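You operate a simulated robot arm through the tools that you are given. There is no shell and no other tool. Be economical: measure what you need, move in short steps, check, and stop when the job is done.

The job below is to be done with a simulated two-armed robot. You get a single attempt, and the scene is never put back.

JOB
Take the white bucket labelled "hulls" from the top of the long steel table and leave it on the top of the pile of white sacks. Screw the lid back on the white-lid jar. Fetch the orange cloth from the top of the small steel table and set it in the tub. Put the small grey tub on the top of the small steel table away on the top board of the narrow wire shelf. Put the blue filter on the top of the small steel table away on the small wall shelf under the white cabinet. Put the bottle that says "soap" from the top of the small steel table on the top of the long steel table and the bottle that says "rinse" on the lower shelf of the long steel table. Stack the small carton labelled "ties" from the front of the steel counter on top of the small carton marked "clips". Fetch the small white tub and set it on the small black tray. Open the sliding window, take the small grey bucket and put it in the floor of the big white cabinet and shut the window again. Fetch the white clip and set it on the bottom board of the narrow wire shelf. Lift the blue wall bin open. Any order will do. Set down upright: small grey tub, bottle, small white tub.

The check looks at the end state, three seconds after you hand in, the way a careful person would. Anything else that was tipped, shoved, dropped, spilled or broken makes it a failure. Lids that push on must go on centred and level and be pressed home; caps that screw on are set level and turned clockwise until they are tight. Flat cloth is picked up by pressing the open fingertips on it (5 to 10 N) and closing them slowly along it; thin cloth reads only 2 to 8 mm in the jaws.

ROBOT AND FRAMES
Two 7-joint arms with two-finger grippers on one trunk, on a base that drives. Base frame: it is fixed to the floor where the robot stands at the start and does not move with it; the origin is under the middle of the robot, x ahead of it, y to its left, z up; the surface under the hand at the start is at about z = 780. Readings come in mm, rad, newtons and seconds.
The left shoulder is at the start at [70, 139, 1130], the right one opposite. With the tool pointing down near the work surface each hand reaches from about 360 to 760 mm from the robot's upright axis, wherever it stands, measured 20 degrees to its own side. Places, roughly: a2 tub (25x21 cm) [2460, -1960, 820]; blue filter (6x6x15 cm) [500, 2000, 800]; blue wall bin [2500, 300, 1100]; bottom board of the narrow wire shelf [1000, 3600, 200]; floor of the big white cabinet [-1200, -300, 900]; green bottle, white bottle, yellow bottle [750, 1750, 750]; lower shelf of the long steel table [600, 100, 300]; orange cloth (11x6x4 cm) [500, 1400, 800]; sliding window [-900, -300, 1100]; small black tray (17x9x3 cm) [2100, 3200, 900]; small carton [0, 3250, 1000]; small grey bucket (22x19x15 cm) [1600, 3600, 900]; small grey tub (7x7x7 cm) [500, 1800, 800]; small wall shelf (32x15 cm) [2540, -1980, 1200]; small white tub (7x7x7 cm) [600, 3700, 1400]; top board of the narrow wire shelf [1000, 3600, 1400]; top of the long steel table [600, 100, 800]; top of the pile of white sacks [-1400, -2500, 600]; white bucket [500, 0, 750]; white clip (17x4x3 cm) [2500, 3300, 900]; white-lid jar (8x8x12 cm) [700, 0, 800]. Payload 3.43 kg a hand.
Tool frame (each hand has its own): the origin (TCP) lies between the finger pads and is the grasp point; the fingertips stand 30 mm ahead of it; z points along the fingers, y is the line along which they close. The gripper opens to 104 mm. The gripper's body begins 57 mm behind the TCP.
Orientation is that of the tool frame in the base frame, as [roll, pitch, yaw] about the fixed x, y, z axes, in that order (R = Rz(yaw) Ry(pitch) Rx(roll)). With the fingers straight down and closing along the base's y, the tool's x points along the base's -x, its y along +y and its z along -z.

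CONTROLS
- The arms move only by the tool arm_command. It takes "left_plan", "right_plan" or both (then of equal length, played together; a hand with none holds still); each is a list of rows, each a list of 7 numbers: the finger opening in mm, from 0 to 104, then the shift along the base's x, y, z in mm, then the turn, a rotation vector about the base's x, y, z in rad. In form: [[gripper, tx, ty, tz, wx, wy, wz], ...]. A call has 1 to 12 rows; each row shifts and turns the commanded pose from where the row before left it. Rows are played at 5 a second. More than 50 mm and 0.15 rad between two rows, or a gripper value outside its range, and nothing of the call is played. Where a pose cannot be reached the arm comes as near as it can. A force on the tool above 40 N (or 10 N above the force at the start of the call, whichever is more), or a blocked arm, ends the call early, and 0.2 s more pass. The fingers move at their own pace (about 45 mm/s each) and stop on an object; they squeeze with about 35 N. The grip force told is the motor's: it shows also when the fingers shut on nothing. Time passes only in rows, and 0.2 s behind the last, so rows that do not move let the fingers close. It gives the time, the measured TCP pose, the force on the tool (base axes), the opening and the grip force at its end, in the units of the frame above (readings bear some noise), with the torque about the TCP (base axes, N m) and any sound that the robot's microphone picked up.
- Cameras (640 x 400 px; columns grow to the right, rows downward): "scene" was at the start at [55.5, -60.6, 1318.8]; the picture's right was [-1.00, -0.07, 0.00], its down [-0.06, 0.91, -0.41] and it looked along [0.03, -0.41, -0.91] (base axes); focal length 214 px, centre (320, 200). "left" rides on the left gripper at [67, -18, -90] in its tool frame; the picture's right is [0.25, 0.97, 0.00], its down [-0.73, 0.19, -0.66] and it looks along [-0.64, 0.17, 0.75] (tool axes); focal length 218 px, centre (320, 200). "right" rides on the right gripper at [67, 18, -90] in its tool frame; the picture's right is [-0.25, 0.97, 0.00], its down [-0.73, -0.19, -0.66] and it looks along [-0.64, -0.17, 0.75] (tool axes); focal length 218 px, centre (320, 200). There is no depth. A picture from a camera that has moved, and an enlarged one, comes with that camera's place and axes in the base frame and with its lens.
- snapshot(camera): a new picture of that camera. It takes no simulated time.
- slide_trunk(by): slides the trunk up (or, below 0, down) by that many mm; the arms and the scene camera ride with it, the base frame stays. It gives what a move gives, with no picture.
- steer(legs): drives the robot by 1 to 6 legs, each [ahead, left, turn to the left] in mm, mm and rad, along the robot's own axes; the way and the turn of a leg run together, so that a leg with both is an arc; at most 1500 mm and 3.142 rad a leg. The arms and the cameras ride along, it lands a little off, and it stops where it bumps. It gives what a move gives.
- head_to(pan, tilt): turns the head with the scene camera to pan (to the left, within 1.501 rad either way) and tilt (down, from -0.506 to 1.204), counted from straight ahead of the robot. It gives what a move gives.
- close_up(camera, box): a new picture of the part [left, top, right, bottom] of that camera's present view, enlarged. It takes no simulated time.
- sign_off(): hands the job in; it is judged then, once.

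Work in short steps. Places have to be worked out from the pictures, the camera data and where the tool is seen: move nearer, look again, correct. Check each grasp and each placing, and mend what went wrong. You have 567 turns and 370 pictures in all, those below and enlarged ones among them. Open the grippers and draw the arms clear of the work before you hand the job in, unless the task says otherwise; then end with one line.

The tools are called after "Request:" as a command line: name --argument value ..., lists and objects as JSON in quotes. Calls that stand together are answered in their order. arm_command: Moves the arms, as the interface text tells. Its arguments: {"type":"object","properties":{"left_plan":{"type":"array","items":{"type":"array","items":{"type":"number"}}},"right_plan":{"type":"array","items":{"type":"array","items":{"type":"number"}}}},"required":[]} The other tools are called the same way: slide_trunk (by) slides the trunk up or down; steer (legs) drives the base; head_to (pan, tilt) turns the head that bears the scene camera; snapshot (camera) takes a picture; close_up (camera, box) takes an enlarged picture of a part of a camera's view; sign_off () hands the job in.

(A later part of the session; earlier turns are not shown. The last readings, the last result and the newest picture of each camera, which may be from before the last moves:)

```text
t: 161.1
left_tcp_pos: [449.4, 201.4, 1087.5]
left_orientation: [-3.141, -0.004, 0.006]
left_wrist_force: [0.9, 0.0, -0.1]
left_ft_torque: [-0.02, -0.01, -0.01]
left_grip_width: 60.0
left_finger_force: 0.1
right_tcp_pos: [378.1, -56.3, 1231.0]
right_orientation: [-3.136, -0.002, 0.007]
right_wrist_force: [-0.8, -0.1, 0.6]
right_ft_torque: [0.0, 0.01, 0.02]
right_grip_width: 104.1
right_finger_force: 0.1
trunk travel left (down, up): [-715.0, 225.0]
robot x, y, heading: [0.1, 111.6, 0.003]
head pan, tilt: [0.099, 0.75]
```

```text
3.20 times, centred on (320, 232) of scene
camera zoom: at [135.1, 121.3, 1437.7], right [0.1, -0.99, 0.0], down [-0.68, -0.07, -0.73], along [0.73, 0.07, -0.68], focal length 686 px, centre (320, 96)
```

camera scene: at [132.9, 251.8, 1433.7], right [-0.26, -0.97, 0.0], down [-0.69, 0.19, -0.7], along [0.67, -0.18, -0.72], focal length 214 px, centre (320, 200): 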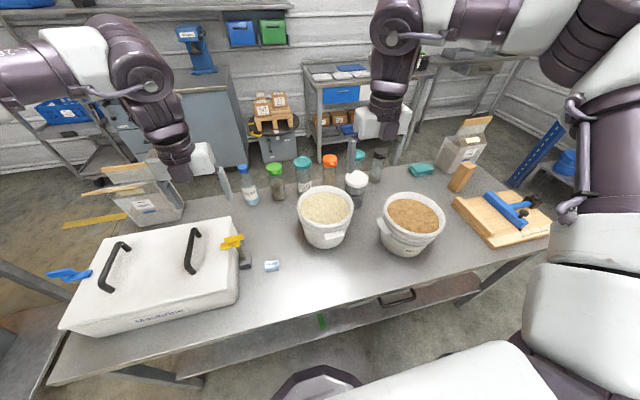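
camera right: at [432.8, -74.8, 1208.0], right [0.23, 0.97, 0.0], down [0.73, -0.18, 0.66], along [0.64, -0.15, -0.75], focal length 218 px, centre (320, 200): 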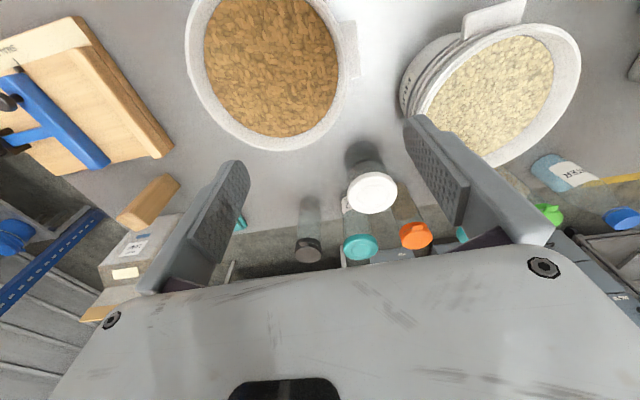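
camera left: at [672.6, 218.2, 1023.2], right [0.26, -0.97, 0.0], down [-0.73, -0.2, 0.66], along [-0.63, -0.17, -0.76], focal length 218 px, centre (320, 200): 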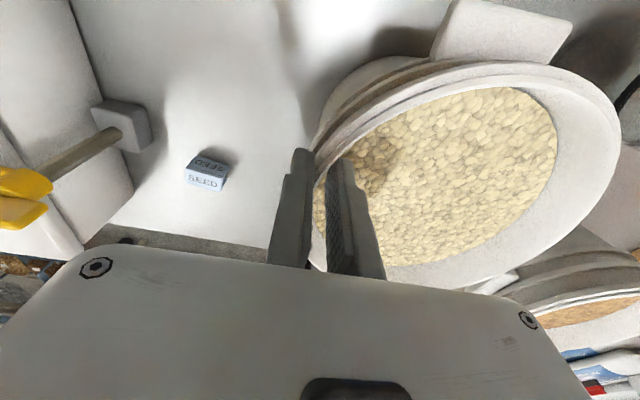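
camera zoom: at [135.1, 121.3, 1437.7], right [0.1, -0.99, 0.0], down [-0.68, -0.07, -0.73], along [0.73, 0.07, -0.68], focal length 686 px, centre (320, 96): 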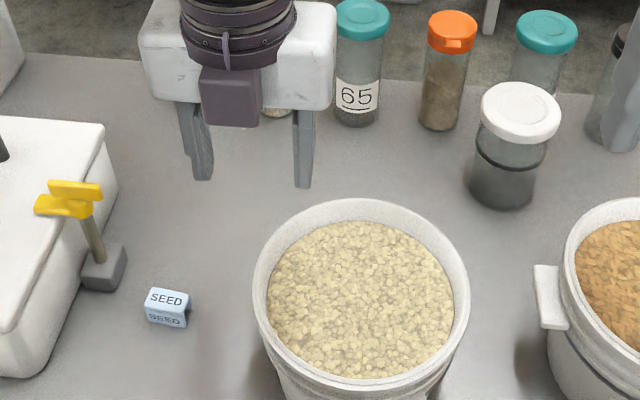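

Shift base 144 mm left; raise hands then lower the trunk 200 mm for better inward reach.

Request:
arm_command --left_plan '[[60, 0, 0, 40, 0, 0, 0], [60, 0, 0, 40, 0, 0, 0], [60, 0, 0, 40, 0, 0, 0], [60, 0, 0, 40, 0, 0, 0]]' --right_plan '[[60, 10, -20, 5, 0, 0, 0], [60, 10, -20, 5, 0, 0, 0], [60, 10, -20, 0, 0, 0, 0], [60, 10, 0, 0, 0, 0, 0]]'

Request:
steer --legs '[[0, 144, 0]]'

Request:
slide_trunk --by -180

Request:
arm_command --left_plan '[[60, 0, -30, 0, 0, 0, 0], [60, 0, -30, 0, 0, 0, 0], [60, 0, -30, 0, 0, 0, 0], [60, 0, -30, 0, 0, 0, 0]]' --right_plan '[[60, 10, 0, 0, 0, 0, 0], [60, 10, 0, 0, 0, 0, 0], [60, 10, 0, 0, 0, 0, 0], [60, 10, 0, 0, 0, 0, 0]]'

```text
t: 162.1
left_tcp_pos: [451.6, 198.2, 1248.2]
left_orientation: [-3.14, -0.002, 0.004]
left_wrist_force: [-0.1, -0.1, 0.7]
left_ft_torque: [0.01, -0.02, 0.02]
left_grip_width: 59.7
left_finger_force: 0.0
right_tcp_pos: [415.8, -117.2, 1240.2]
right_orientation: [-3.136, -0.004, 0.007]
right_wrist_force: [-0.1, -0.1, 0.1]
right_ft_torque: [-0.02, -0.01, -0.04]
right_grip_width: 59.7
right_finger_force: 0.1
trunk travel left (down, up): [-715.0, 225.0]
robot x, y, heading: [2.1, 110.6, 0.003]
head pan, tilt: [0.099, 0.75]
```

```text
t: 163.4
left_tcp_pos: [450.5, 342.5, 1248.0]
left_orientation: [-3.139, -0.004, 0.004]
left_wrist_force: [0.0, -1.1, 0.4]
left_ft_torque: [0.0, -0.01, 0.02]
left_grip_width: 60.0
left_finger_force: 0.0
right_tcp_pos: [417.4, 26.5, 1239.7]
right_orientation: [-3.133, -0.002, 0.005]
right_wrist_force: [-0.3, -0.3, 0.7]
right_ft_torque: [0.02, -0.01, -0.01]
right_grip_width: 60.0
right_finger_force: 0.0
trunk travel left (down, up): [-715.0, 225.0]
robot x, y, heading: [1.2, 261.4, -0.002]
head pan, tilt: [0.099, 0.75]
```

```text
t: 165.4
left_tcp_pos: [450.9, 345.6, 1068.4]
left_orientation: [-3.141, -0.003, 0.003]
left_wrist_force: [0.2, 0.8, 0.0]
left_ft_torque: [0.04, -0.01, 0.02]
left_grip_width: 60.0
left_finger_force: 0.1
right_tcp_pos: [416.6, 29.6, 1061.0]
right_orientation: [-3.138, -0.002, 0.006]
right_wrist_force: [-0.3, 0.1, -0.3]
right_ft_torque: [0.0, -0.03, 0.03]
right_grip_width: 60.0
right_finger_force: 0.0
trunk travel left (down, up): [-535.0, 405.0]
robot x, y, heading: [0.4, 260.2, -0.001]
head pan, tilt: [0.099, 0.75]
```

```text
t: 166.4
left_tcp_pos: [451.6, 223.0, 1064.7]
left_orientation: [-3.138, -0.001, 0.004]
left_wrist_force: [1.5, -0.9, -0.1]
left_ft_torque: [0.05, 0.01, 0.02]
left_grip_width: 59.9
left_finger_force: 0.0
right_tcp_pos: [446.6, 20.3, 1048.3]
right_orientation: [-3.132, -0.005, 0.005]
right_wrist_force: [-0.4, -0.5, 0.1]
right_ft_torque: [0.0, 0.03, 0.0]
right_grip_width: 60.0
right_finger_force: 0.1
right hand out of reach, approached as far as the arm can: row 2, 3, 4
trunk travel left (down, up): [-535.0, 405.0]
robot x, y, heading: [2.4, 261.7, -0.001]
head pan, tilt: [0.099, 0.75]
```

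Right is at nearly the needed spot. Shift base 30 mm more left for margin and test lowering both.

Request:
steer --legs '[[0, 30, 0]]'

Request:
arm_command --left_plan '[[60, 0, -15, -20, 0, 0, 0], [60, 0, -15, -20, 0, 0, 0], [60, 0, -15, -20, 0, 0, 0]]' --right_plan '[[60, 2, -10, -20, 0, 0, 0], [60, 2, -10, -20, 0, 0, 0], [60, 0, -10, -20, 0, 0, 0]]'

Request:
head_to --pan -0.25 --tilt 0.85

Request:
snapshot --camera "scene"

```text
t: 167.2
left_tcp_pos: [451.4, 251.4, 1064.9]
left_orientation: [-3.137, -0.001, 0.003]
left_wrist_force: [-0.5, 0.2, -0.7]
left_ft_torque: [0.02, 0.02, -0.02]
left_grip_width: 60.2
left_finger_force: 0.1
right_tcp_pos: [445.4, 47.4, 1048.0]
right_orientation: [-3.133, -0.004, 0.004]
right_wrist_force: [-1.1, 0.4, -0.3]
right_ft_torque: [0.01, 0.0, -0.03]
right_grip_width: 60.0
right_finger_force: 0.1
trunk travel left (down, up): [-535.0, 405.0]
robot x, y, heading: [2.2, 289.3, -0.003]
head pan, tilt: [0.099, 0.75]
```

```text
t: 168.1
left_tcp_pos: [451.3, 208.2, 1005.6]
left_orientation: [-3.139, -0.003, 0.003]
left_wrist_force: [0.8, -0.4, -0.7]
left_ft_torque: [0.03, 0.03, 0.02]
left_grip_width: 59.9
left_finger_force: 0.0
right_tcp_pos: [448.6, 21.5, 986.3]
right_orientation: [-3.133, -0.003, 0.007]
right_wrist_force: [-0.4, 0.1, -0.6]
right_ft_torque: [0.05, 0.05, 0.04]
right_grip_width: 60.0
right_finger_force: 0.0
trunk travel left (down, up): [-535.0, 405.0]
robot x, y, heading: [1.0, 286.8, -0.003]
head pan, tilt: [0.099, 0.75]
```

```text
t: 168.9
left_tcp_pos: [450.3, 209.3, 1006.8]
left_orientation: [3.142, -0.004, 0.002]
left_wrist_force: [0.0, -0.3, -0.1]
left_ft_torque: [0.02, 0.02, 0.03]
left_grip_width: 59.7
left_finger_force: 0.1
right_tcp_pos: [449.2, 23.3, 988.6]
right_orientation: [-3.134, -0.006, 0.006]
right_wrist_force: [0.5, 0.5, -0.5]
right_ft_torque: [0.01, 0.01, -0.03]
right_grip_width: 59.9
right_finger_force: 0.1
trunk travel left (down, up): [-535.0, 405.0]
robot x, y, heading: [3.3, 290.2, 0.001]
head pan, tilt: [-0.25, 0.85]
```

```text
308 pictures are left
camera scene: at [129.5, 269.1, 1249.7], right [-0.25, -0.97, 0.0], down [-0.73, 0.19, -0.66], along [0.64, -0.16, -0.75], focal length 214 px, centre (320, 200)
```

scene: 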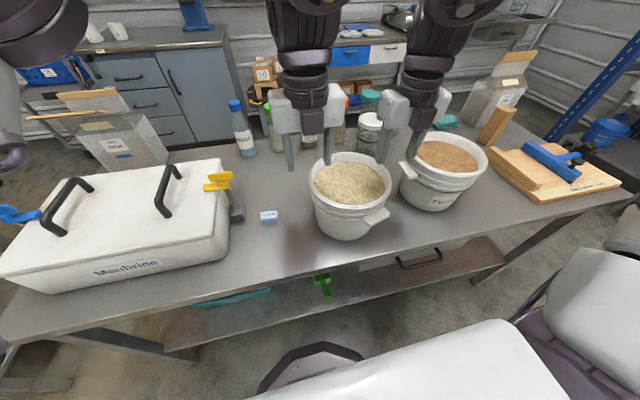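

Both hands are aligned over opposite rim sides. Lower both and close.

Request:
arm_command --left_plan '[[60, 0, 0, -25, 0, 0, 0], [60, 0, 0, -25, 0, 0, 0], [60, 0, 0, -13, 0, 0, 0], [60, 0, 0, -8, 0, 0, 0], [60, 0, 0, 0, 0, 0, 0]]' --right_plan '[[54, 0, 2, -19, 0, 0, 0], [54, 0, 2, -18, 0, 0, 0], [54, 0, 0, -12, 0, 0, 0], [54, 0, 0, -5, 0, 0, 0], [54, 0, 0, 0, 0, 0, 0]]'

Request:
close_up --camera "scene" --box '[270, 120, 430, 240]'

Request:
snapshot --camera "right"

```text
t: 170.1
left_tcp_pos: [451.1, 208.7, 935.3]
left_orientation: [-3.139, -0.005, 0.003]
left_wrist_force: [0.3, 0.1, -0.4]
left_ft_torque: [0.02, 0.04, 0.0]
left_grip_width: 59.8
left_finger_force: 0.1
right_tcp_pos: [449.9, 22.9, 934.3]
right_orientation: [-3.136, -0.006, 0.006]
right_wrist_force: [0.9, 0.3, 0.0]
right_ft_torque: [0.01, 0.04, 0.0]
right_grip_width: 54.1
right_finger_force: 0.0
trunk travel left (down, up): [-535.0, 405.0]
robot x, y, heading: [4.1, 290.1, -0.003]
head pan, tilt: [-0.25, 0.85]
```

```text
3.33 times, centred on (350, 180) of scene
camera zoom: at [129.3, 268.8, 1249.7], right [-0.25, -0.97, 0.0], down [-0.73, 0.19, -0.66], along [0.64, -0.16, -0.75], focal length 715 px, centre (220, 267)
```

zoom: 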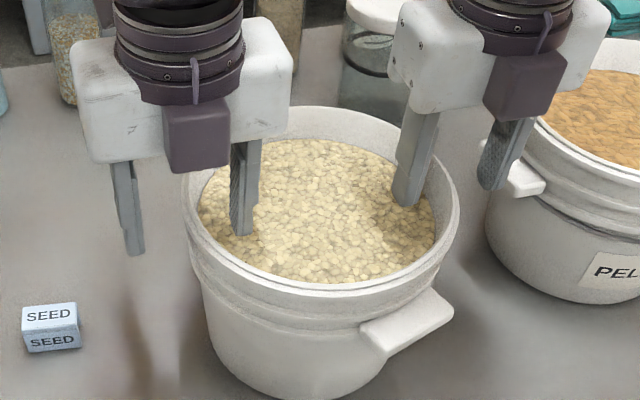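

```text
306 pictures are left
camera right: at [516.1, 4.8, 1024.3], right [-0.25, -0.97, -0.01], down [-0.73, 0.18, 0.66], along [-0.63, 0.17, -0.76], focal length 218 px, centre (320, 200)
```

right: 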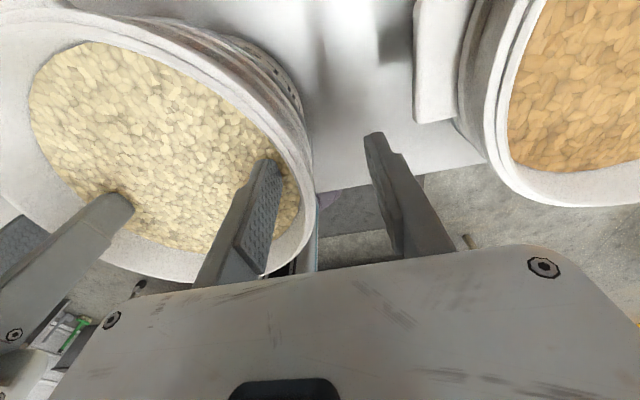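

Right rim wall sits nearer its inner finger; shift right hand +9 mm y, then close both.

Request:
arm_command --left_plan '[[60, 0, 0, 0, 0, 0, 0], [40, 0, 0, 0, 0, 0, 0], [20, 0, 0, 0, 0, 0, 0], [0, 0, 0, 0, 0, 0, 0], [0, 0, 0, 0, 0, 0, 0], [0, 0, 0, 0, 0, 0, 0]]' --right_plan '[[54, 0, 9, 0, 0, 0, 0], [40, 0, 0, 0, 0, 0, 0], [20, 0, 0, 0, 0, 0, 0], [0, 0, 0, 0, 0, 0, 0], [0, 0, 0, 0, 0, 0, 0], [0, 0, 0, 0, 0, 0, 0]]'

Request:
close_up --camera "scene" --box '[270, 120, 430, 240]'

```text
t: 171.4
left_tcp_pos: [450.3, 204.2, 934.3]
left_orientation: [3.128, 0.0, -0.002]
left_wrist_force: [3.4, -3.3, -0.4]
left_ft_torque: [-0.66, 0.67, 0.66]
left_grip_width: 6.1
left_finger_force: 34.9
right_tcp_pos: [451.4, 37.4, 935.3]
right_orientation: [-3.122, -0.001, 0.017]
right_wrist_force: [-3.6, 3.2, -0.7]
right_ft_torque: [0.61, -0.65, -0.04]
right_grip_width: 6.1
right_finger_force: 35.1
trunk travel left (down, up): [-535.0, 405.0]
robot x, y, heading: [4.3, 288.9, 0.003]
head pan, tilt: [-0.25, 0.85]
stopped in row 6 (left hand): the force on the tool passed its limit at 43 N (the readings are from after the stop); the commanded pose is now the measured one
```

```text
3.33 times, centred on (350, 180) of scene
camera zoom: at [130.8, 268.5, 1249.4], right [-0.25, -0.97, 0.0], down [-0.73, 0.19, -0.66], along [0.64, -0.16, -0.75], focal length 715 px, centre (220, 267)
```

zoom: 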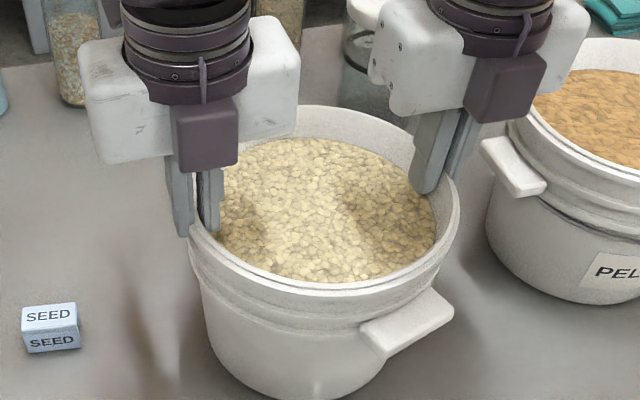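

Both rims are gripped. Lift using the trunk so both hands rise together.

Request:
slide_trunk --by 15

Request:
close_up --camera "scene" --box '[270, 120, 430, 240]'

```text
t: 172.0
left_tcp_pos: [451.6, 203.7, 950.4]
left_orientation: [3.128, -0.003, -0.006]
left_wrist_force: [4.3, -6.3, -6.4]
left_ft_torque: [-0.71, 0.03, 0.76]
left_grip_width: 6.3
left_finger_force: 35.0
right_tcp_pos: [452.3, 38.9, 950.6]
right_orientation: [-3.122, -0.001, 0.017]
right_wrist_force: [-4.1, 6.2, -7.8]
right_ft_torque: [0.68, 0.05, 0.0]
right_grip_width: 6.1
right_finger_force: 34.6
trunk travel left (down, up): [-550.0, 390.0]
robot x, y, heading: [-0.7, 288.1, -0.002]
head pan, tilt: [-0.25, 0.85]
```

```text
3.33 times, centred on (350, 180) of scene
camera zoom: at [131.2, 268.3, 1264.4], right [-0.25, -0.97, 0.0], down [-0.73, 0.19, -0.66], along [0.64, -0.16, -0.75], focal length 715 px, centre (220, 267)
```

zoom: 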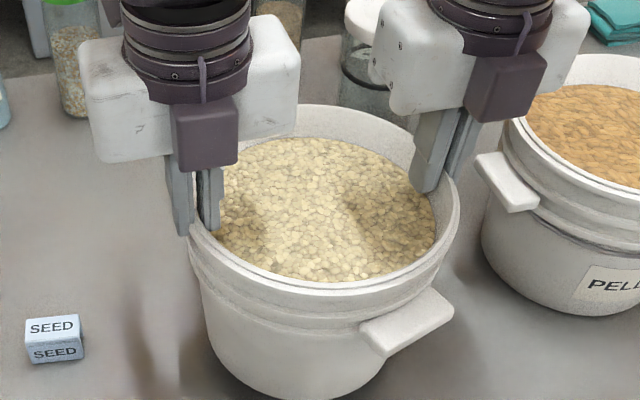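

Bucket hangs level (~1.45 kg). Lift another 80 mm and look around right side for the route.

Request:
slide_trunk --by 80

Request:
head_to --pan -1.5 --tilt 0.35

Request:
snapshot --camera "scene"

```text
t: 173.2
left_tcp_pos: [450.4, 202.6, 1029.8]
left_orientation: [3.128, -0.002, -0.006]
left_wrist_force: [5.7, -9.6, -6.1]
left_ft_torque: [-0.72, -0.39, 0.79]
left_grip_width: 6.1
left_finger_force: 34.8
right_tcp_pos: [452.2, 35.9, 1029.9]
right_orientation: [-3.123, 0.0, 0.017]
right_wrist_force: [-6.2, 10.7, -7.1]
right_ft_torque: [0.72, 0.4, 0.11]
right_grip_width: 6.0
right_finger_force: 35.1
trunk travel left (down, up): [-630.0, 310.0]
robot x, y, heading: [5.8, 288.1, -0.001]
head pan, tilt: [-0.25, 0.85]
```

```text
t: 174.6
left_tcp_pos: [450.9, 203.3, 1030.9]
left_orientation: [3.13, -0.002, -0.004]
left_wrist_force: [4.6, -13.6, -7.0]
left_ft_torque: [-0.77, 0.05, 0.74]
left_grip_width: 6.1
left_finger_force: 34.8
right_tcp_pos: [450.5, 37.0, 1030.2]
right_orientation: [-3.123, -0.005, 0.015]
right_wrist_force: [-5.2, 12.7, -7.1]
right_ft_torque: [0.78, 0.01, 0.1]
right_grip_width: 5.8
right_finger_force: 35.0
trunk travel left (down, up): [-630.0, 310.0]
robot x, y, heading: [2.4, 293.7, -0.001]
head pan, tilt: [-1.499, 0.351]
```

```text
303 pictures are left
camera scene: at [62.1, 194.7, 1388.1], right [-1.0, -0.07, 0.0], down [-0.03, 0.34, -0.94], along [0.07, -0.94, -0.34], focal length 214 px, centre (320, 200)
```

scene: 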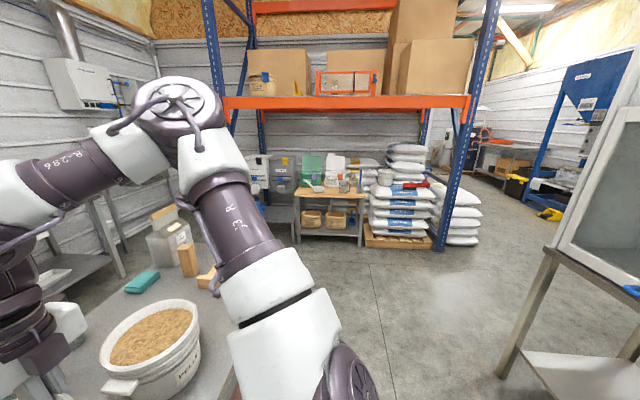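

The lower white pile right of the blue post matches (−1400,−2500,600). Zoom in, and relieve the sideways tension a bit.

Request:
close_up --camera "scene" --box '[350, 120, 510, 260]'

Request:
arm_command --left_plan '[[0, 0, -1, 0, 0, 0, 0], [0, 0, 0, 0, 0, 0, 0]]' --right_plan '[[0, 0, 1, 0, 0, 0, 0], [0, 0, 0, 0, 0, 0, 0]]'

```text
2.86 times, centred on (430, 190) of scene
camera zoom: at [62.1, 194.7, 1388.1], right [-1.0, -0.07, 0.0], down [-0.03, 0.34, -0.94], along [0.07, -0.94, -0.34], focal length 613 px, centre (6, 229)
```

zoom: 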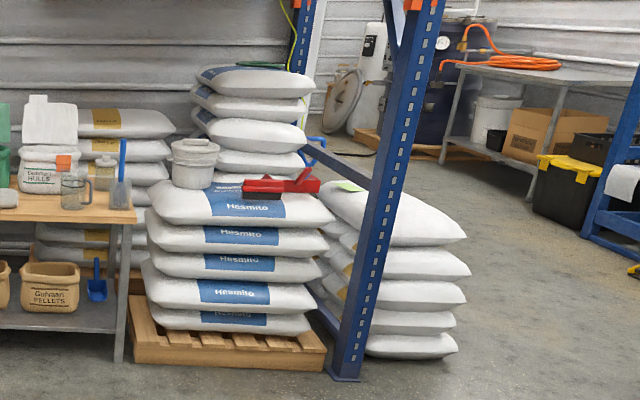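

```text
t: 175.2
left_tcp_pos: [450.6, 202.6, 1029.9]
left_orientation: [3.132, -0.003, -0.004]
left_wrist_force: [4.6, -2.9, -6.9]
left_ft_torque: [-0.69, 0.31, 0.71]
left_grip_width: 6.2
left_finger_force: 34.7
right_tcp_pos: [451.9, 37.7, 1028.8]
right_orientation: [-3.125, -0.002, 0.014]
right_wrist_force: [-4.1, 3.1, -6.8]
right_ft_torque: [0.67, -0.27, 0.11]
right_grip_width: 6.0
right_finger_force: 35.4
trunk travel left (down, up): [-630.0, 310.0]
robot x, y, heading: [1.0, 289.3, -0.002]
head pan, tilt: [-1.499, 0.351]
```

Target is the plain white pile behind the post. Route: back off 350 mm, then strafe right between table and cabinet; check midway.

Request:
steer --legs '[[-370, 0, 0], [0, -800, 0]]'

Request:
snapshot --camera "scene"

```text
t: 181.4
left_tcp_pos: [75.0, -585.6, 1028.3]
left_orientation: [3.134, -0.002, -0.015]
left_wrist_force: [5.3, 19.0, -7.6]
left_ft_torque: [-0.33, -0.03, 0.72]
left_grip_width: 6.1
left_finger_force: 35.1
right_tcp_pos: [71.5, -750.8, 1030.3]
right_orientation: [-3.125, -0.002, 0.003]
right_wrist_force: [-3.5, -19.8, -7.0]
right_ft_torque: [0.36, 0.01, 0.02]
right_grip_width: 6.2
right_finger_force: 35.0
trunk travel left (down, up): [-630.0, 310.0]
robot x, y, heading: [-368.4, -492.2, -0.012]
head pan, tilt: [-1.499, 0.351]
```

```text
301 pictures are left
camera scene: at [-314.3, -588.8, 1388.2], right [-1.0, -0.06, 0.0], down [-0.02, 0.34, -0.94], along [0.06, -0.94, -0.34], focal length 214 px, centre (320, 200)
```

scene: 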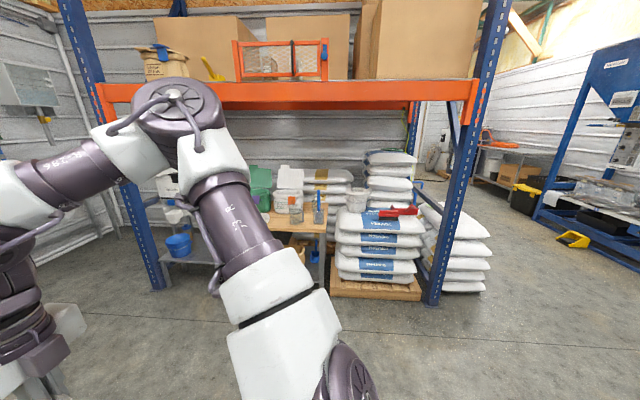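

Continue strafing to y≈−1330, then back toward x≈−1300, then check.

Request:
steer --legs '[[0, -840, 0.012], [-930, 0, 0]]'

Request:
snapshot --camera "scene"

```text
t: 190.4
left_tcp_pos: [-858.3, -1425.4, 1029.8]
left_orientation: [3.135, -0.001, -0.009]
left_wrist_force: [3.8, 3.2, -6.8]
left_ft_torque: [-0.57, 0.0, 0.72]
left_grip_width: 6.0
left_finger_force: 35.3
right_tcp_pos: [-859.6, -1591.7, 1029.7]
right_orientation: [-3.123, -0.003, 0.01]
right_wrist_force: [-4.2, -3.3, -7.3]
right_ft_torque: [0.57, 0.02, -0.05]
right_grip_width: 5.9
right_finger_force: 35.3
trunk travel left (down, up): [-630.0, 310.0]
robot x, y, heading: [-1303.2, -1337.7, -0.004]
head pan, tilt: [-1.499, 0.351]
```

```text
300 pictures are left
camera scene: at [-1246.7, -1432.0, 1388.1], right [-1.0, -0.07, 0.0], down [-0.02, 0.34, -0.94], along [0.06, -0.94, -0.34], focal length 214 px, centre (320, 200)
```

scene: 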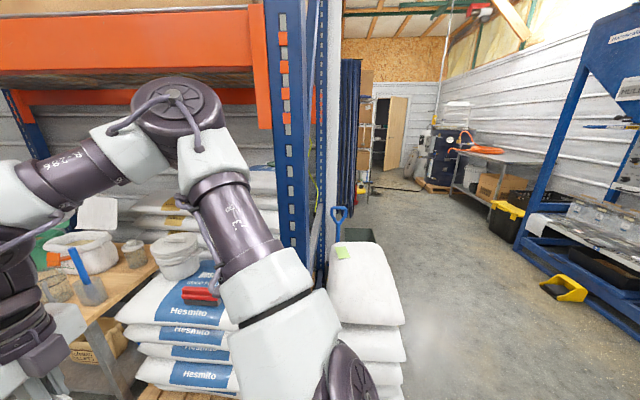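

Pile top spans x −1560…−1240, y −2120…−2750. Drive to (−1900, −2230) facing +x.

Request:
steer --legs '[[-620, 0, 0.004], [0, -895, 0]]'

Request:
head_to --pan -0.3 --tilt 0.8

Request:
snapshot --camera "scene"

```text
t: 198.2
left_tcp_pos: [-1465.4, -2310.4, 1030.1]
left_orientation: [3.133, -0.001, 0.018]
left_wrist_force: [3.1, 0.4, -6.5]
left_ft_torque: [-0.6, -0.02, 0.65]
left_grip_width: 5.9
left_finger_force: 34.8
right_tcp_pos: [-1463.6, -2476.4, 1028.8]
right_orientation: [-3.125, -0.003, 0.035]
right_wrist_force: [-3.4, 0.7, -6.0]
right_ft_torque: [0.55, 0.05, -0.14]
right_grip_width: 6.2
right_finger_force: 35.0
trunk travel left (down, up): [-630.0, 310.0]
robot x, y, heading: [-1917.6, -2231.1, 0.018]
head pan, tilt: [-1.499, 0.351]
```

```text
t: 199.6
left_tcp_pos: [-1465.7, -2310.3, 1029.8]
left_orientation: [3.133, -0.004, 0.017]
left_wrist_force: [2.4, -0.7, -7.3]
left_ft_torque: [-0.61, -0.14, 0.57]
left_grip_width: 5.8
left_finger_force: 34.8
right_tcp_pos: [-1461.9, -2476.6, 1029.7]
right_orientation: [-3.124, -0.001, 0.034]
right_wrist_force: [-2.2, 0.9, -7.8]
right_ft_torque: [0.6, 0.2, -0.2]
right_grip_width: 6.1
right_finger_force: 34.1
trunk travel left (down, up): [-630.0, 310.0]
robot x, y, heading: [-1915.8, -2234.3, 0.02]
head pan, tilt: [-0.3, 0.799]
```

```text
299 pictures are left
camera scene: at [-1785.8, -2257.0, 1348.5], right [-0.28, -0.96, 0.0], down [-0.69, 0.2, -0.7], along [0.67, -0.19, -0.72], focal length 214 px, centre (320, 200)
```

scene: 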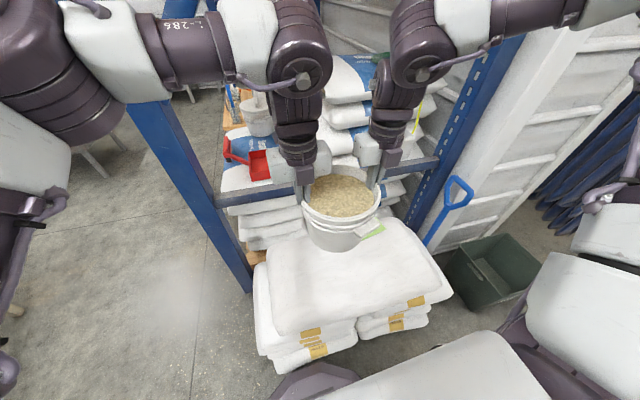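

Bucket hovers near the pile's centre. Strafe 60 mm right and lower the trunk 220 mm.

Request:
steer --legs '[[0, -60, -0.02]]'

Request:
slide_trunk --by -220

Request:
snapshot --camera "scene"

```text
t: 200.6
left_tcp_pos: [-1466.7, -2373.1, 1030.4]
left_orientation: [3.128, -0.002, 0.001]
left_wrist_force: [2.5, -0.3, -6.7]
left_ft_torque: [-0.61, -0.07, 0.62]
left_grip_width: 6.4
left_finger_force: 34.3
right_tcp_pos: [-1466.1, -2540.5, 1030.5]
right_orientation: [-3.129, -0.002, 0.021]
right_wrist_force: [-3.3, 1.4, -7.0]
right_ft_torque: [0.56, 0.08, -0.07]
right_grip_width: 6.2
right_finger_force: 35.3
trunk travel left (down, up): [-630.0, 310.0]
robot x, y, heading: [-1915.5, -2293.0, 0.003]
head pan, tilt: [-0.3, 0.799]
```

```text
t: 202.9
left_tcp_pos: [-1466.5, -2376.5, 810.2]
left_orientation: [3.133, -0.002, 0.003]
left_wrist_force: [0.6, -1.4, -7.0]
left_ft_torque: [-0.61, -0.18, 0.52]
left_grip_width: 6.2
left_finger_force: 34.8
right_tcp_pos: [-1466.7, -2543.0, 809.3]
right_orientation: [-3.125, 0.001, 0.021]
right_wrist_force: [-1.3, 1.0, -6.7]
right_ft_torque: [0.6, 0.21, -0.26]
right_grip_width: 6.1
right_finger_force: 35.0
trunk travel left (down, up): [-410.0, 530.0]
robot x, y, heading: [-1913.3, -2294.0, 0.004]
head pan, tilt: [-0.3, 0.799]
```

```text
298 pictures are left
camera scene: at [-1786.1, -2317.8, 1128.5], right [-0.29, -0.96, 0.0], down [-0.69, 0.21, -0.7], along [0.67, -0.2, -0.72], focal length 214 px, centre (320, 200)
```

scene: 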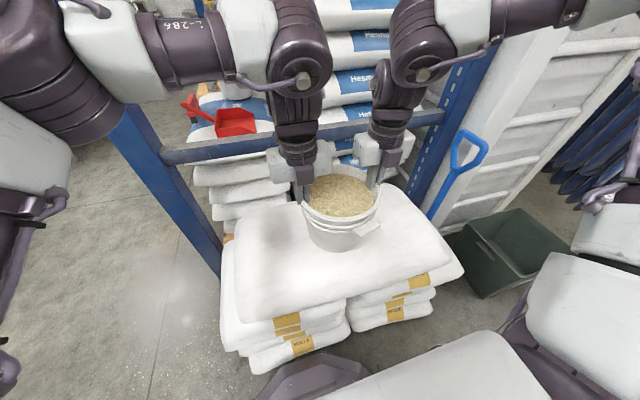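

Continue lowering in steps, watching forces.

Request:
slide_trunk --by -40

Request:
close_up --camera "scene" --box '[240, 140, 440, 280]'

```text
t: 203.7
left_tcp_pos: [-1466.1, -2375.3, 771.2]
left_orientation: [3.134, -0.002, 0.002]
left_wrist_force: [1.3, -0.5, -6.7]
left_ft_torque: [-0.55, -0.05, 0.5]
left_grip_width: 5.9
left_finger_force: 34.6
right_tcp_pos: [-1467.8, -2543.3, 770.5]
right_orientation: [-3.124, -0.002, 0.02]
right_wrist_force: [-1.9, 1.6, -7.4]
right_ft_torque: [0.57, 0.11, -0.21]
right_grip_width: 6.0
right_finger_force: 35.1
trunk travel left (down, up): [-370.0, 570.0]
robot x, y, heading: [-1918.4, -2296.7, 0.006]
head pan, tilt: [-0.3, 0.799]
```

```text
2.86 times, centred on (340, 210) of scene
camera zoom: at [-1786.3, -2317.7, 1088.5], right [-0.29, -0.96, 0.0], down [-0.69, 0.21, -0.7], along [0.67, -0.2, -0.72], focal length 613 px, centre (263, 171)
```

zoom: 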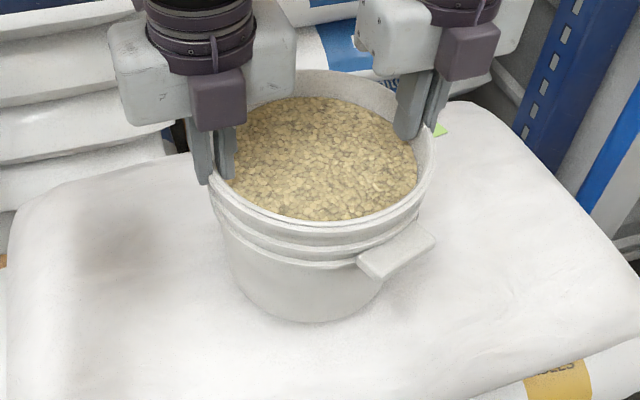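

Close to the sack. Lower both hands in 3 mm rows.

Request:
arm_command --left_plan '[[0, 0, 0, -3, 0, 0, 0], [0, 0, 0, -3, 0, 0, 0], [0, 0, 0, -3, 0, 0, 0], [0, 0, 0, -3, 0, 0, 0]]' --right_plan '[[0, 0, 0, -3, 0, 0, 0], [0, 0, 0, -3, 0, 0, 0], [0, 0, 0, -3, 0, 0, 0], [0, 0, 0, -3, 0, 0, 0]]'

Request:
arm_command --left_plan '[[0, 0, 0, -3, 0, 0, 0], [0, 0, 0, -3, 0, 0, 0], [0, 0, 0, -2, 0, 0, 0], [0, 0, 0, 0, 0, 0, 0]]' --right_plan '[[0, 0, 0, -3, 0, 0, 0], [0, 0, 0, -3, 0, 0, 0], [0, 0, 0, -2, 0, 0, 0], [0, 0, 0, 0, 0, 0, 0]]'

```text
t: 204.7
left_tcp_pos: [-1467.0, -2377.1, 758.4]
left_orientation: [3.134, -0.004, 0.004]
left_wrist_force: [4.0, -0.6, -6.4]
left_ft_torque: [-0.61, 0.14, 0.71]
left_grip_width: 6.1
left_finger_force: 35.0
right_tcp_pos: [-1464.8, -2542.0, 757.1]
right_orientation: [-3.124, -0.002, 0.022]
right_wrist_force: [-3.9, 0.3, -7.6]
right_ft_torque: [0.58, -0.12, -0.03]
right_grip_width: 5.9
right_finger_force: 34.7
trunk travel left (down, up): [-370.0, 570.0]
robot x, y, heading: [-1912.8, -2296.9, 0.005]
head pan, tilt: [-0.3, 0.799]
```

```text
t: 205.9
left_tcp_pos: [-1467.2, -2375.5, 754.1]
left_orientation: [3.13, -0.012, 0.009]
left_wrist_force: [0.9, 3.8, 11.5]
left_ft_torque: [-0.67, 0.98, 0.75]
left_grip_width: 6.0
left_finger_force: 35.2
right_tcp_pos: [-1465.8, -2541.4, 753.6]
right_orientation: [-3.127, -0.015, 0.018]
right_wrist_force: [-4.9, -4.4, 21.1]
right_ft_torque: [0.58, 1.07, 0.48]
right_grip_width: 5.8
right_finger_force: 35.2
trunk travel left (down, up): [-370.0, 570.0]
robot x, y, heading: [-1914.3, -2293.4, -0.001]
head pan, tilt: [-0.3, 0.799]
stopped in row 4 (right hand): the force on the tool passed its limit at 41 N (the readings are from after the stop); the commanded pose is now the measured one
```

Touched down. Relax and open both hands, then raise.

Request:
arm_command --left_plan '[[0, 0, 0, 1.5, 0, 0, 0], [20, 0, 0, 0, 0, 0, 0], [40, 0, 0, 0, 0, 0, 0], [40, 0, 0, 0, 0, 0, 0]]' --right_plan '[[0, 0, 0, 1.5, 0, 0, 0], [20, 0, 0, 0, 0, 0, 0], [40, 0, 0, 0, 0, 0, 0], [40, 0, 0, 0, 0, 0, 0]]'

Request:
close_up --camera "scene" --box '[240, 140, 440, 280]'

```text
t: 206.9
left_tcp_pos: [-1466.9, -2376.4, 753.2]
left_orientation: [3.131, -0.007, 0.005]
left_wrist_force: [0.9, 0.2, 0.8]
left_ft_torque: [-0.04, -0.01, -0.04]
left_grip_width: 40.2
left_finger_force: 0.0
right_tcp_pos: [-1463.3, -2542.2, 752.8]
right_orientation: [-3.127, -0.013, 0.02]
right_wrist_force: [0.3, -0.4, 0.8]
right_ft_torque: [-0.03, 0.01, 0.0]
right_grip_width: 40.1
right_finger_force: 0.1
trunk travel left (down, up): [-370.0, 570.0]
robot x, y, heading: [-1914.9, -2294.0, 0.006]
head pan, tilt: [-0.3, 0.799]
```

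```text
2.86 times, centred on (340, 210) of scene
camera zoom: at [-1786.8, -2317.4, 1088.6], right [-0.29, -0.96, 0.0], down [-0.69, 0.21, -0.7], along [0.67, -0.2, -0.72], focal length 613 px, centre (263, 171)
```

zoom: 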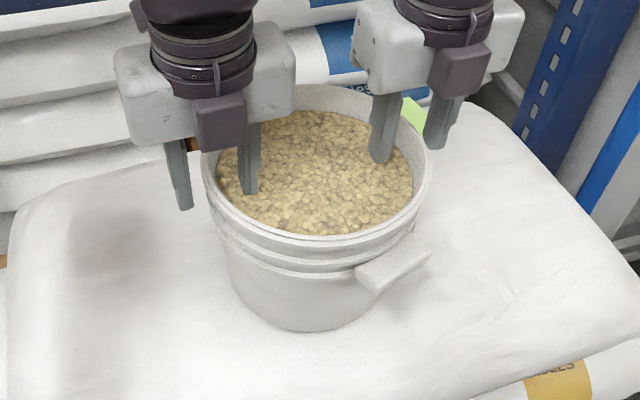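

Bucket stands on the pile. Raise hands straight up by the trunk and check.

Request:
slide_trunk --by 60

Request:
slide_trunk --by 230

Request:
snapshot --camera "scene"

```text
t: 207.9
left_tcp_pos: [-1467.0, -2376.4, 812.0]
left_orientation: [3.132, -0.008, 0.005]
left_wrist_force: [0.2, 0.0, 0.5]
left_ft_torque: [0.0, 0.02, -0.01]
left_grip_width: 40.0
left_finger_force: 0.0
right_tcp_pos: [-1463.5, -2542.3, 813.7]
right_orientation: [-3.126, -0.01, 0.019]
right_wrist_force: [0.3, 0.9, -0.8]
right_ft_torque: [-0.01, 0.02, -0.01]
right_grip_width: 39.7
right_finger_force: 0.0
trunk travel left (down, up): [-430.0, 510.0]
robot x, y, heading: [-1916.7, -2291.5, 0.006]
head pan, tilt: [-0.3, 0.799]
```

```text
t: 210.3
left_tcp_pos: [-1465.5, -2376.0, 1042.7]
left_orientation: [3.13, -0.008, 0.005]
left_wrist_force: [0.1, 0.8, -0.2]
left_ft_torque: [-0.03, -0.01, 0.0]
left_grip_width: 39.8
left_finger_force: 0.1
right_tcp_pos: [-1464.1, -2541.4, 1043.9]
right_orientation: [-3.124, -0.014, 0.02]
right_wrist_force: [0.2, 0.3, -1.0]
right_ft_torque: [0.0, 0.01, -0.03]
right_grip_width: 40.0
right_finger_force: 0.1
trunk travel left (down, up): [-660.0, 280.0]
robot x, y, heading: [-1914.0, -2292.8, 0.003]
head pan, tilt: [-0.3, 0.799]
```

```text
295 pictures are left
camera scene: at [-1786.5, -2317.5, 1378.6], right [-0.29, -0.96, 0.0], down [-0.69, 0.21, -0.7], along [0.67, -0.2, -0.72], focal length 214 px, centre (320, 200)
```

scene: 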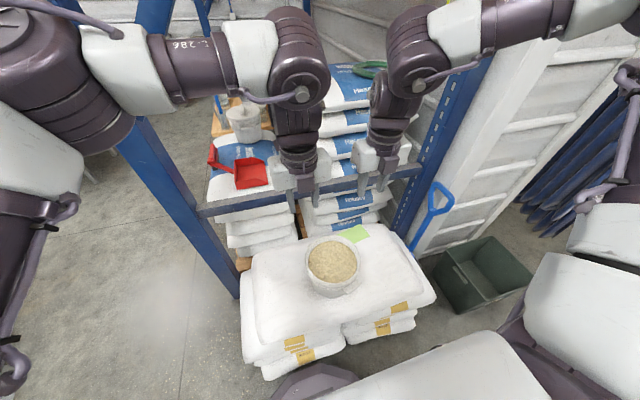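

Bucket placed. Next: open the window now, on the way. Drive out, turn around in the open area.

Request:
steer --legs '[[0, 893, 0], [0, 0, 3.138]]'

Request:
head_to --pan -0.9 --tilt 0.3

Request:
snapshot --camera "scene"

```text
t: 222.5
left_tcp_pos: [-2376.2, -1330.9, 1043.5]
left_orientation: [3.13, -0.008, -3.08]
left_wrist_force: [-0.2, 0.0, 0.4]
left_ft_torque: [0.01, 0.02, 0.0]
left_grip_width: 40.3
left_finger_force: 0.1
right_tcp_pos: [-2388.9, -1165.5, 1043.6]
right_orientation: [-3.124, -0.012, -3.067]
right_wrist_force: [0.3, -0.2, 0.2]
right_ft_torque: [0.02, 0.01, 0.01]
right_grip_width: 40.3
right_finger_force: 0.0
trunk travel left (down, up): [-660.0, 280.0]
robot x, y, heading: [-1926.4, -1385.0, -3.082]
head pan, tilt: [-0.3, 0.799]
```

```text
t: 223.5
left_tcp_pos: [-2377.0, -1330.8, 1042.4]
left_orientation: [3.13, -0.008, -3.08]
left_wrist_force: [-0.6, -0.5, 0.0]
left_ft_torque: [0.05, -0.02, 0.01]
left_grip_width: 39.9
left_finger_force: 0.1
right_tcp_pos: [-2388.9, -1165.1, 1043.6]
right_orientation: [-3.123, -0.012, -3.068]
right_wrist_force: [-0.2, -0.1, 0.2]
right_ft_torque: [-0.01, 0.01, 0.0]
right_grip_width: 40.1
right_finger_force: 0.1
trunk travel left (down, up): [-660.0, 280.0]
robot x, y, heading: [-1924.5, -1387.6, -3.082]
head pan, tilt: [-0.901, 0.3]
```

```text
294 pictures are left
camera scene: at [-2036.1, -1323.5, 1422.9], right [0.74, 0.67, 0.0], down [0.2, -0.22, -0.95], along [-0.64, 0.71, -0.3], focal length 214 px, centre (320, 200)
```

scene: 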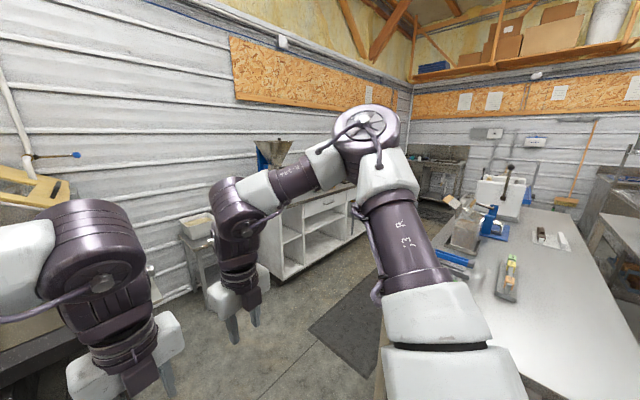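

Correct the heading and back along the corridor toward x≈−300.

Request:
steer --legs '[[0, 15, -0.06], [-1000, 0, 0]]'

Request:
snapshot --camera "scene"

```text
t: 229.3
left_tcp_pos: [-1336.0, -1319.3, 1042.9]
left_orientation: [3.133, -0.009, -3.129]
left_wrist_force: [-0.3, 0.1, -0.2]
left_ft_torque: [0.02, 0.0, -0.01]
left_grip_width: 39.9
left_finger_force: 0.1
right_tcp_pos: [-1341.6, -1153.4, 1043.2]
right_orientation: [-3.124, -0.013, -3.115]
right_wrist_force: [-0.2, -0.7, 0.5]
right_ft_torque: [-0.01, 0.0, -0.03]
right_grip_width: 40.1
right_finger_force: 0.1
trunk travel left (down, up): [-660.0, 280.0]
robot x, y, heading: [-885.8, -1399.3, -3.128]
head pan, tilt: [-0.901, 0.3]
```

```text
293 pictures are left
camera scene: at [-996.4, -1327.5, 1423.0], right [0.78, 0.63, 0.0], down [0.19, -0.23, -0.96], along [-0.6, 0.74, -0.3], focal length 214 px, centre (320, 200)
```

scene: 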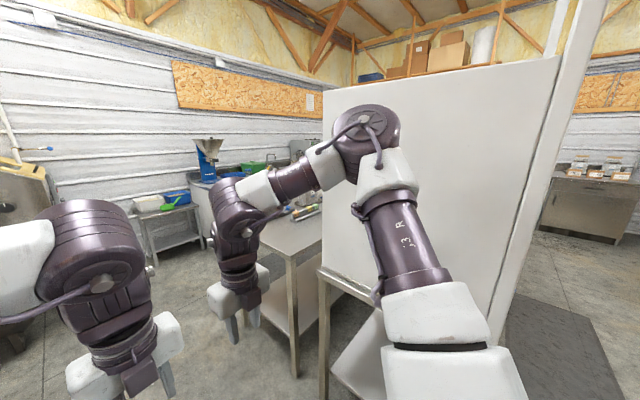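

Continue back to x≈−290, then strafe right to face the cabinet.

Request:
steer --legs '[[-600, 0, -0.012], [0, -1100, 0]]'

Request:
head_to --pan 0 --tilt 0.4

Request:
snapshot --camera "scene"

```text
t: 238.1
left_tcp_pos: [-714.8, -173.5, 1042.7]
left_orientation: [3.131, -0.009, 3.124]
left_wrist_force: [-0.2, 0.1, 1.1]
left_ft_torque: [-0.02, -0.01, 0.01]
left_grip_width: 39.8
left_finger_force: 0.2
right_tcp_pos: [-714.8, -8.6, 1042.7]
right_orientation: [-3.126, -0.013, 3.136]
right_wrist_force: [0.2, 0.1, 0.2]
right_ft_torque: [0.02, -0.05, 0.03]
right_grip_width: 39.9
right_finger_force: 0.0
trunk travel left (down, up): [-660.0, 280.0]
robot x, y, heading: [-268.3, -268.2, 3.121]
head pan, tilt: [-0.901, 0.3]
```

```text
t: 239.3
left_tcp_pos: [-714.9, -174.1, 1043.9]
left_orientation: [3.131, -0.008, 3.125]
left_wrist_force: [0.3, 0.5, 0.1]
left_ft_torque: [0.06, -0.03, 0.04]
left_grip_width: 39.9
left_finger_force: 0.1
right_tcp_pos: [-715.0, -8.9, 1043.9]
right_orientation: [-3.125, -0.013, 3.136]
right_wrist_force: [0.4, -0.1, -0.8]
right_ft_torque: [-0.01, 0.02, -0.01]
right_grip_width: 39.8
right_finger_force: 0.1
trunk travel left (down, up): [-660.0, 280.0]
robot x, y, heading: [-270.4, -273.9, 3.122]
head pan, tilt: [0.0, 0.4]
```

```text
292 pictures are left
camera scene: at [-411.4, -265.9, 1413.8], right [0.02, 1.0, 0.0], down [0.39, -0.01, -0.92], along [-0.92, 0.02, -0.39], focal length 214 px, centre (320, 200)
```

scene: 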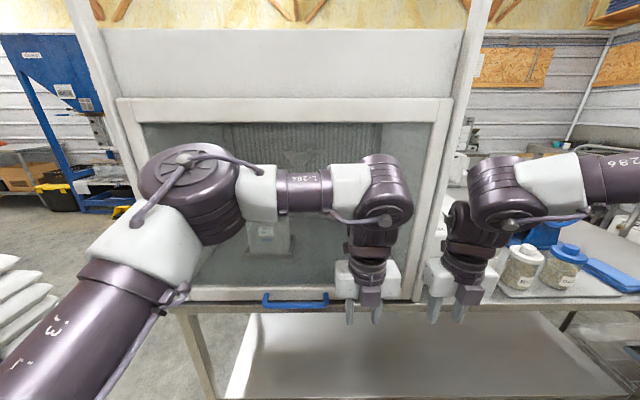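

Request:
close_up --camera "scene" --box '[220, 250, 380, 350]'

```text
4.00 times, centred on (300, 300) of scene
camera zoom: at [-411.4, -265.9, 1413.8], right [0.02, 1.0, 0.0], down [0.39, -0.01, -0.92], along [-0.92, 0.02, -0.39], focal length 858 px, centre (400, -200)
```

zoom: 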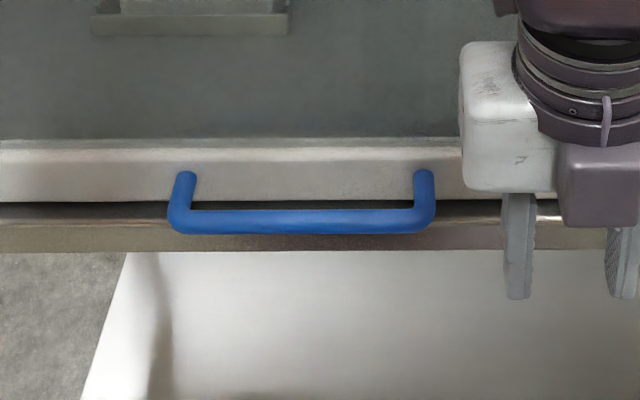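

The sash handle is a blue bar at about (−864, −328, 890). Bring the left hand above it, rotated so the fingers close along x.

Request:
arm_command --left_plan '[[60, -10, -14, 0, 0, 0, -0.143], [60, -10, -14, 0, 0, 0, -0.143], [60, -10, -14, 0, 0, 0, -0.143], [60, -10, -14, 0, 0, 0, -0.143], [60, -10, -14, 0, 0, 0, -0.143], [60, -10, -14, 0, 0, 0, -0.143], [60, -10, -14, 0, 0, 0, -0.143], [60, -10, -14, 0, 0, 0, -0.143], [60, -10, -14, 0, 0, 0, -0.143], [60, -10, -14, 0, 0, 0, -0.143], [60, -10, -14, 0, 0, 0, -0.12]]'

Request:
snapshot --camera "left"

Request:
snapshot --camera "scene"

```text
t: 241.7
left_tcp_pos: [-826.7, -327.1, 1041.7]
left_orientation: [3.13, -0.01, 1.571]
left_wrist_force: [0.1, 0.4, -0.1]
left_ft_torque: [-0.01, -0.03, -0.01]
left_grip_width: 60.0
left_finger_force: 0.1
right_tcp_pos: [-715.6, -8.0, 1044.5]
right_orientation: [-3.126, -0.012, 3.136]
right_wrist_force: [0.4, -0.3, 0.3]
right_ft_torque: [-0.01, -0.03, 0.0]
right_grip_width: 40.2
right_finger_force: 0.1
trunk travel left (down, up): [-660.0, 280.0]
robot x, y, heading: [-269.4, -267.0, 3.119]
head pan, tilt: [0.0, 0.4]
```

```text
290 pictures are left
camera left: at [-846.8, -261.0, 1130.8], right [0.97, 0.25, 0.01], down [0.18, -0.74, 0.65], along [0.18, -0.63, -0.76], focal length 218 px, centre (320, 200)
```

left: 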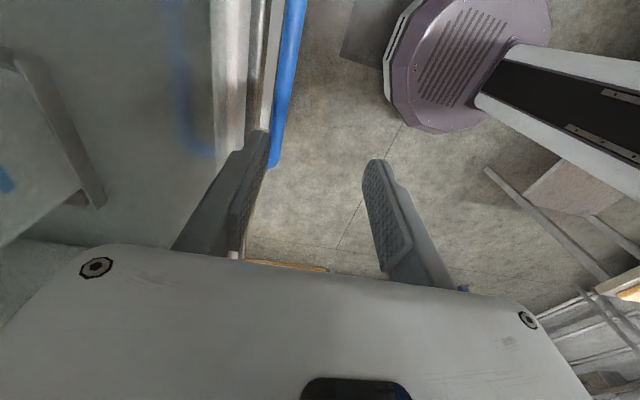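

```text
289 pictures are left
camera scene: at [-411.8, -266.5, 1413.7], right [0.02, 1.0, 0.0], down [0.39, -0.01, -0.92], along [-0.92, 0.02, -0.39], focal length 214 px, centre (320, 200)
```

scene: 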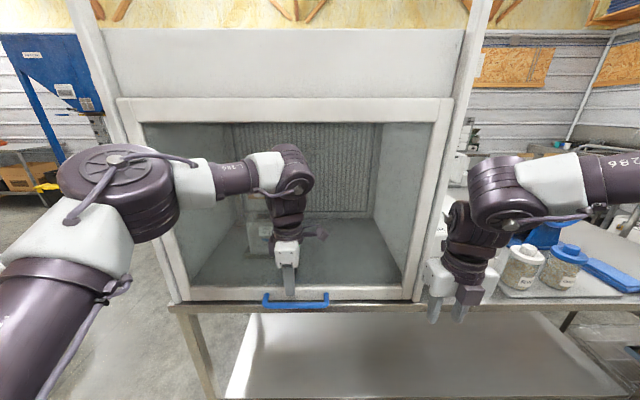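

Bar at x≈−860; glass at ≈−907. I'll lean the hand 0.35 rad back so its body clears the glass, opening 38 mm, and descend over the bar.

Request:
arm_command --left_plan '[[38, -8, 0, -10, 0, 0.12, 0], [38, -8, 0, -10, 0, 0.12, 0], [38, -8, 0, -10, 0, 0.11, 0], [38, -8, 0, -20, 0, 0, 0], [38, -2, 0, -20, 0, 0, 0], [38, 0, 0, -20, 0, 0, 0]]'

Request:
snapshot --camera "left"

Request:
close_up --camera "scene" --box '[220, 230, 380, 330]'

```text
t: 243.1
left_tcp_pos: [-858.6, -330.8, 950.8]
left_orientation: [-2.801, -0.009, 1.57]
left_wrist_force: [0.5, -0.2, -0.3]
left_ft_torque: [-0.04, -0.01, 0.0]
left_grip_width: 38.1
left_finger_force: 0.0
right_tcp_pos: [-714.4, -9.0, 1043.1]
right_orientation: [-3.126, -0.012, 3.137]
right_wrist_force: [0.4, 0.8, 0.2]
right_ft_torque: [0.0, 0.01, -0.01]
right_grip_width: 40.2
right_finger_force: 0.1
trunk travel left (down, up): [-660.0, 280.0]
robot x, y, heading: [-268.9, -268.0, 3.121]
head pan, tilt: [0.0, 0.4]
```

```text
288 pictures are left
camera left: at [-846.3, -263.1, 1041.7], right [0.91, 0.26, -0.32], down [0.4, -0.73, 0.55], along [-0.09, -0.63, -0.77], focal length 218 px, centre (320, 200)
```

left: 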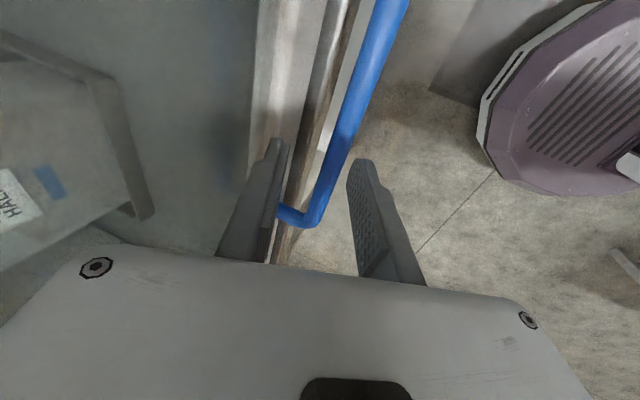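

```text
4.00 times, centred on (300, 280) of scene
camera zoom: at [-411.9, -266.3, 1413.7], right [0.02, 1.0, 0.0], down [0.39, -0.01, -0.92], along [-0.92, 0.02, -0.39], focal length 858 px, centre (400, -120)
```

zoom: 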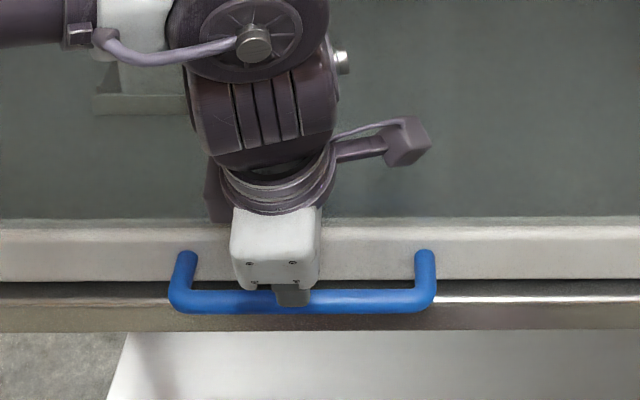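

Fingers straddle the bar. Descend 52 mm and close.

Request:
arm_command --left_plan '[[38, 0, 0, -14, 0, 0, 0], [38, 0, 0, -14, 0, 0, 0], [38, 0, 0, -12, 0, 0, 0], [38, 0, 0, -10, 0, 0, 0], [38, 0, 0, 0, 0, 0, 0], [10, 0, 0, 0, 0, 0, 0], [0, 0, 0, 0, 0, 0, 0], [0, 0, 0, 0, 0, 0, 0]]'

Request:
snapshot --camera "left"

```text
t: 244.9
left_tcp_pos: [-860.8, -329.6, 902.3]
left_orientation: [-2.803, -0.009, 1.569]
left_wrist_force: [-2.4, -0.5, 0.7]
left_ft_torque: [-0.17, 0.04, -0.73]
left_grip_width: 15.6
left_finger_force: 42.1
right_tcp_pos: [-715.3, -8.4, 1042.7]
right_orientation: [-3.126, -0.013, 3.135]
right_wrist_force: [-0.3, 0.2, -0.7]
right_ft_torque: [-0.02, 0.01, 0.02]
right_grip_width: 40.1
right_finger_force: 0.1
trunk travel left (down, up): [-660.0, 280.0]
robot x, y, heading: [-273.5, -264.8, 3.122]
head pan, tilt: [0.0, 0.4]
```

```text
286 pictures are left
camera left: at [-847.6, -262.7, 992.8], right [0.91, 0.25, -0.32], down [0.4, -0.73, 0.55], along [-0.09, -0.63, -0.77], focal length 218 px, centre (320, 200)
```

left: 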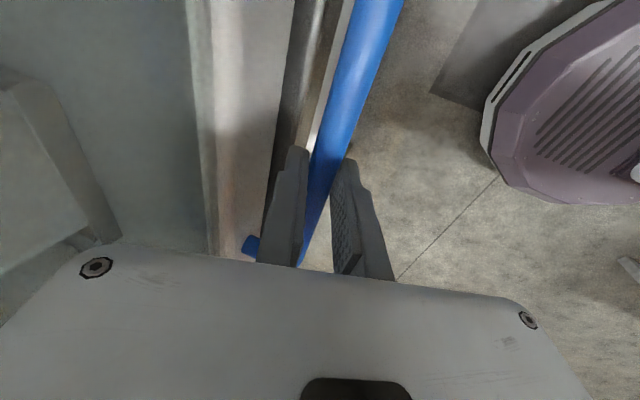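

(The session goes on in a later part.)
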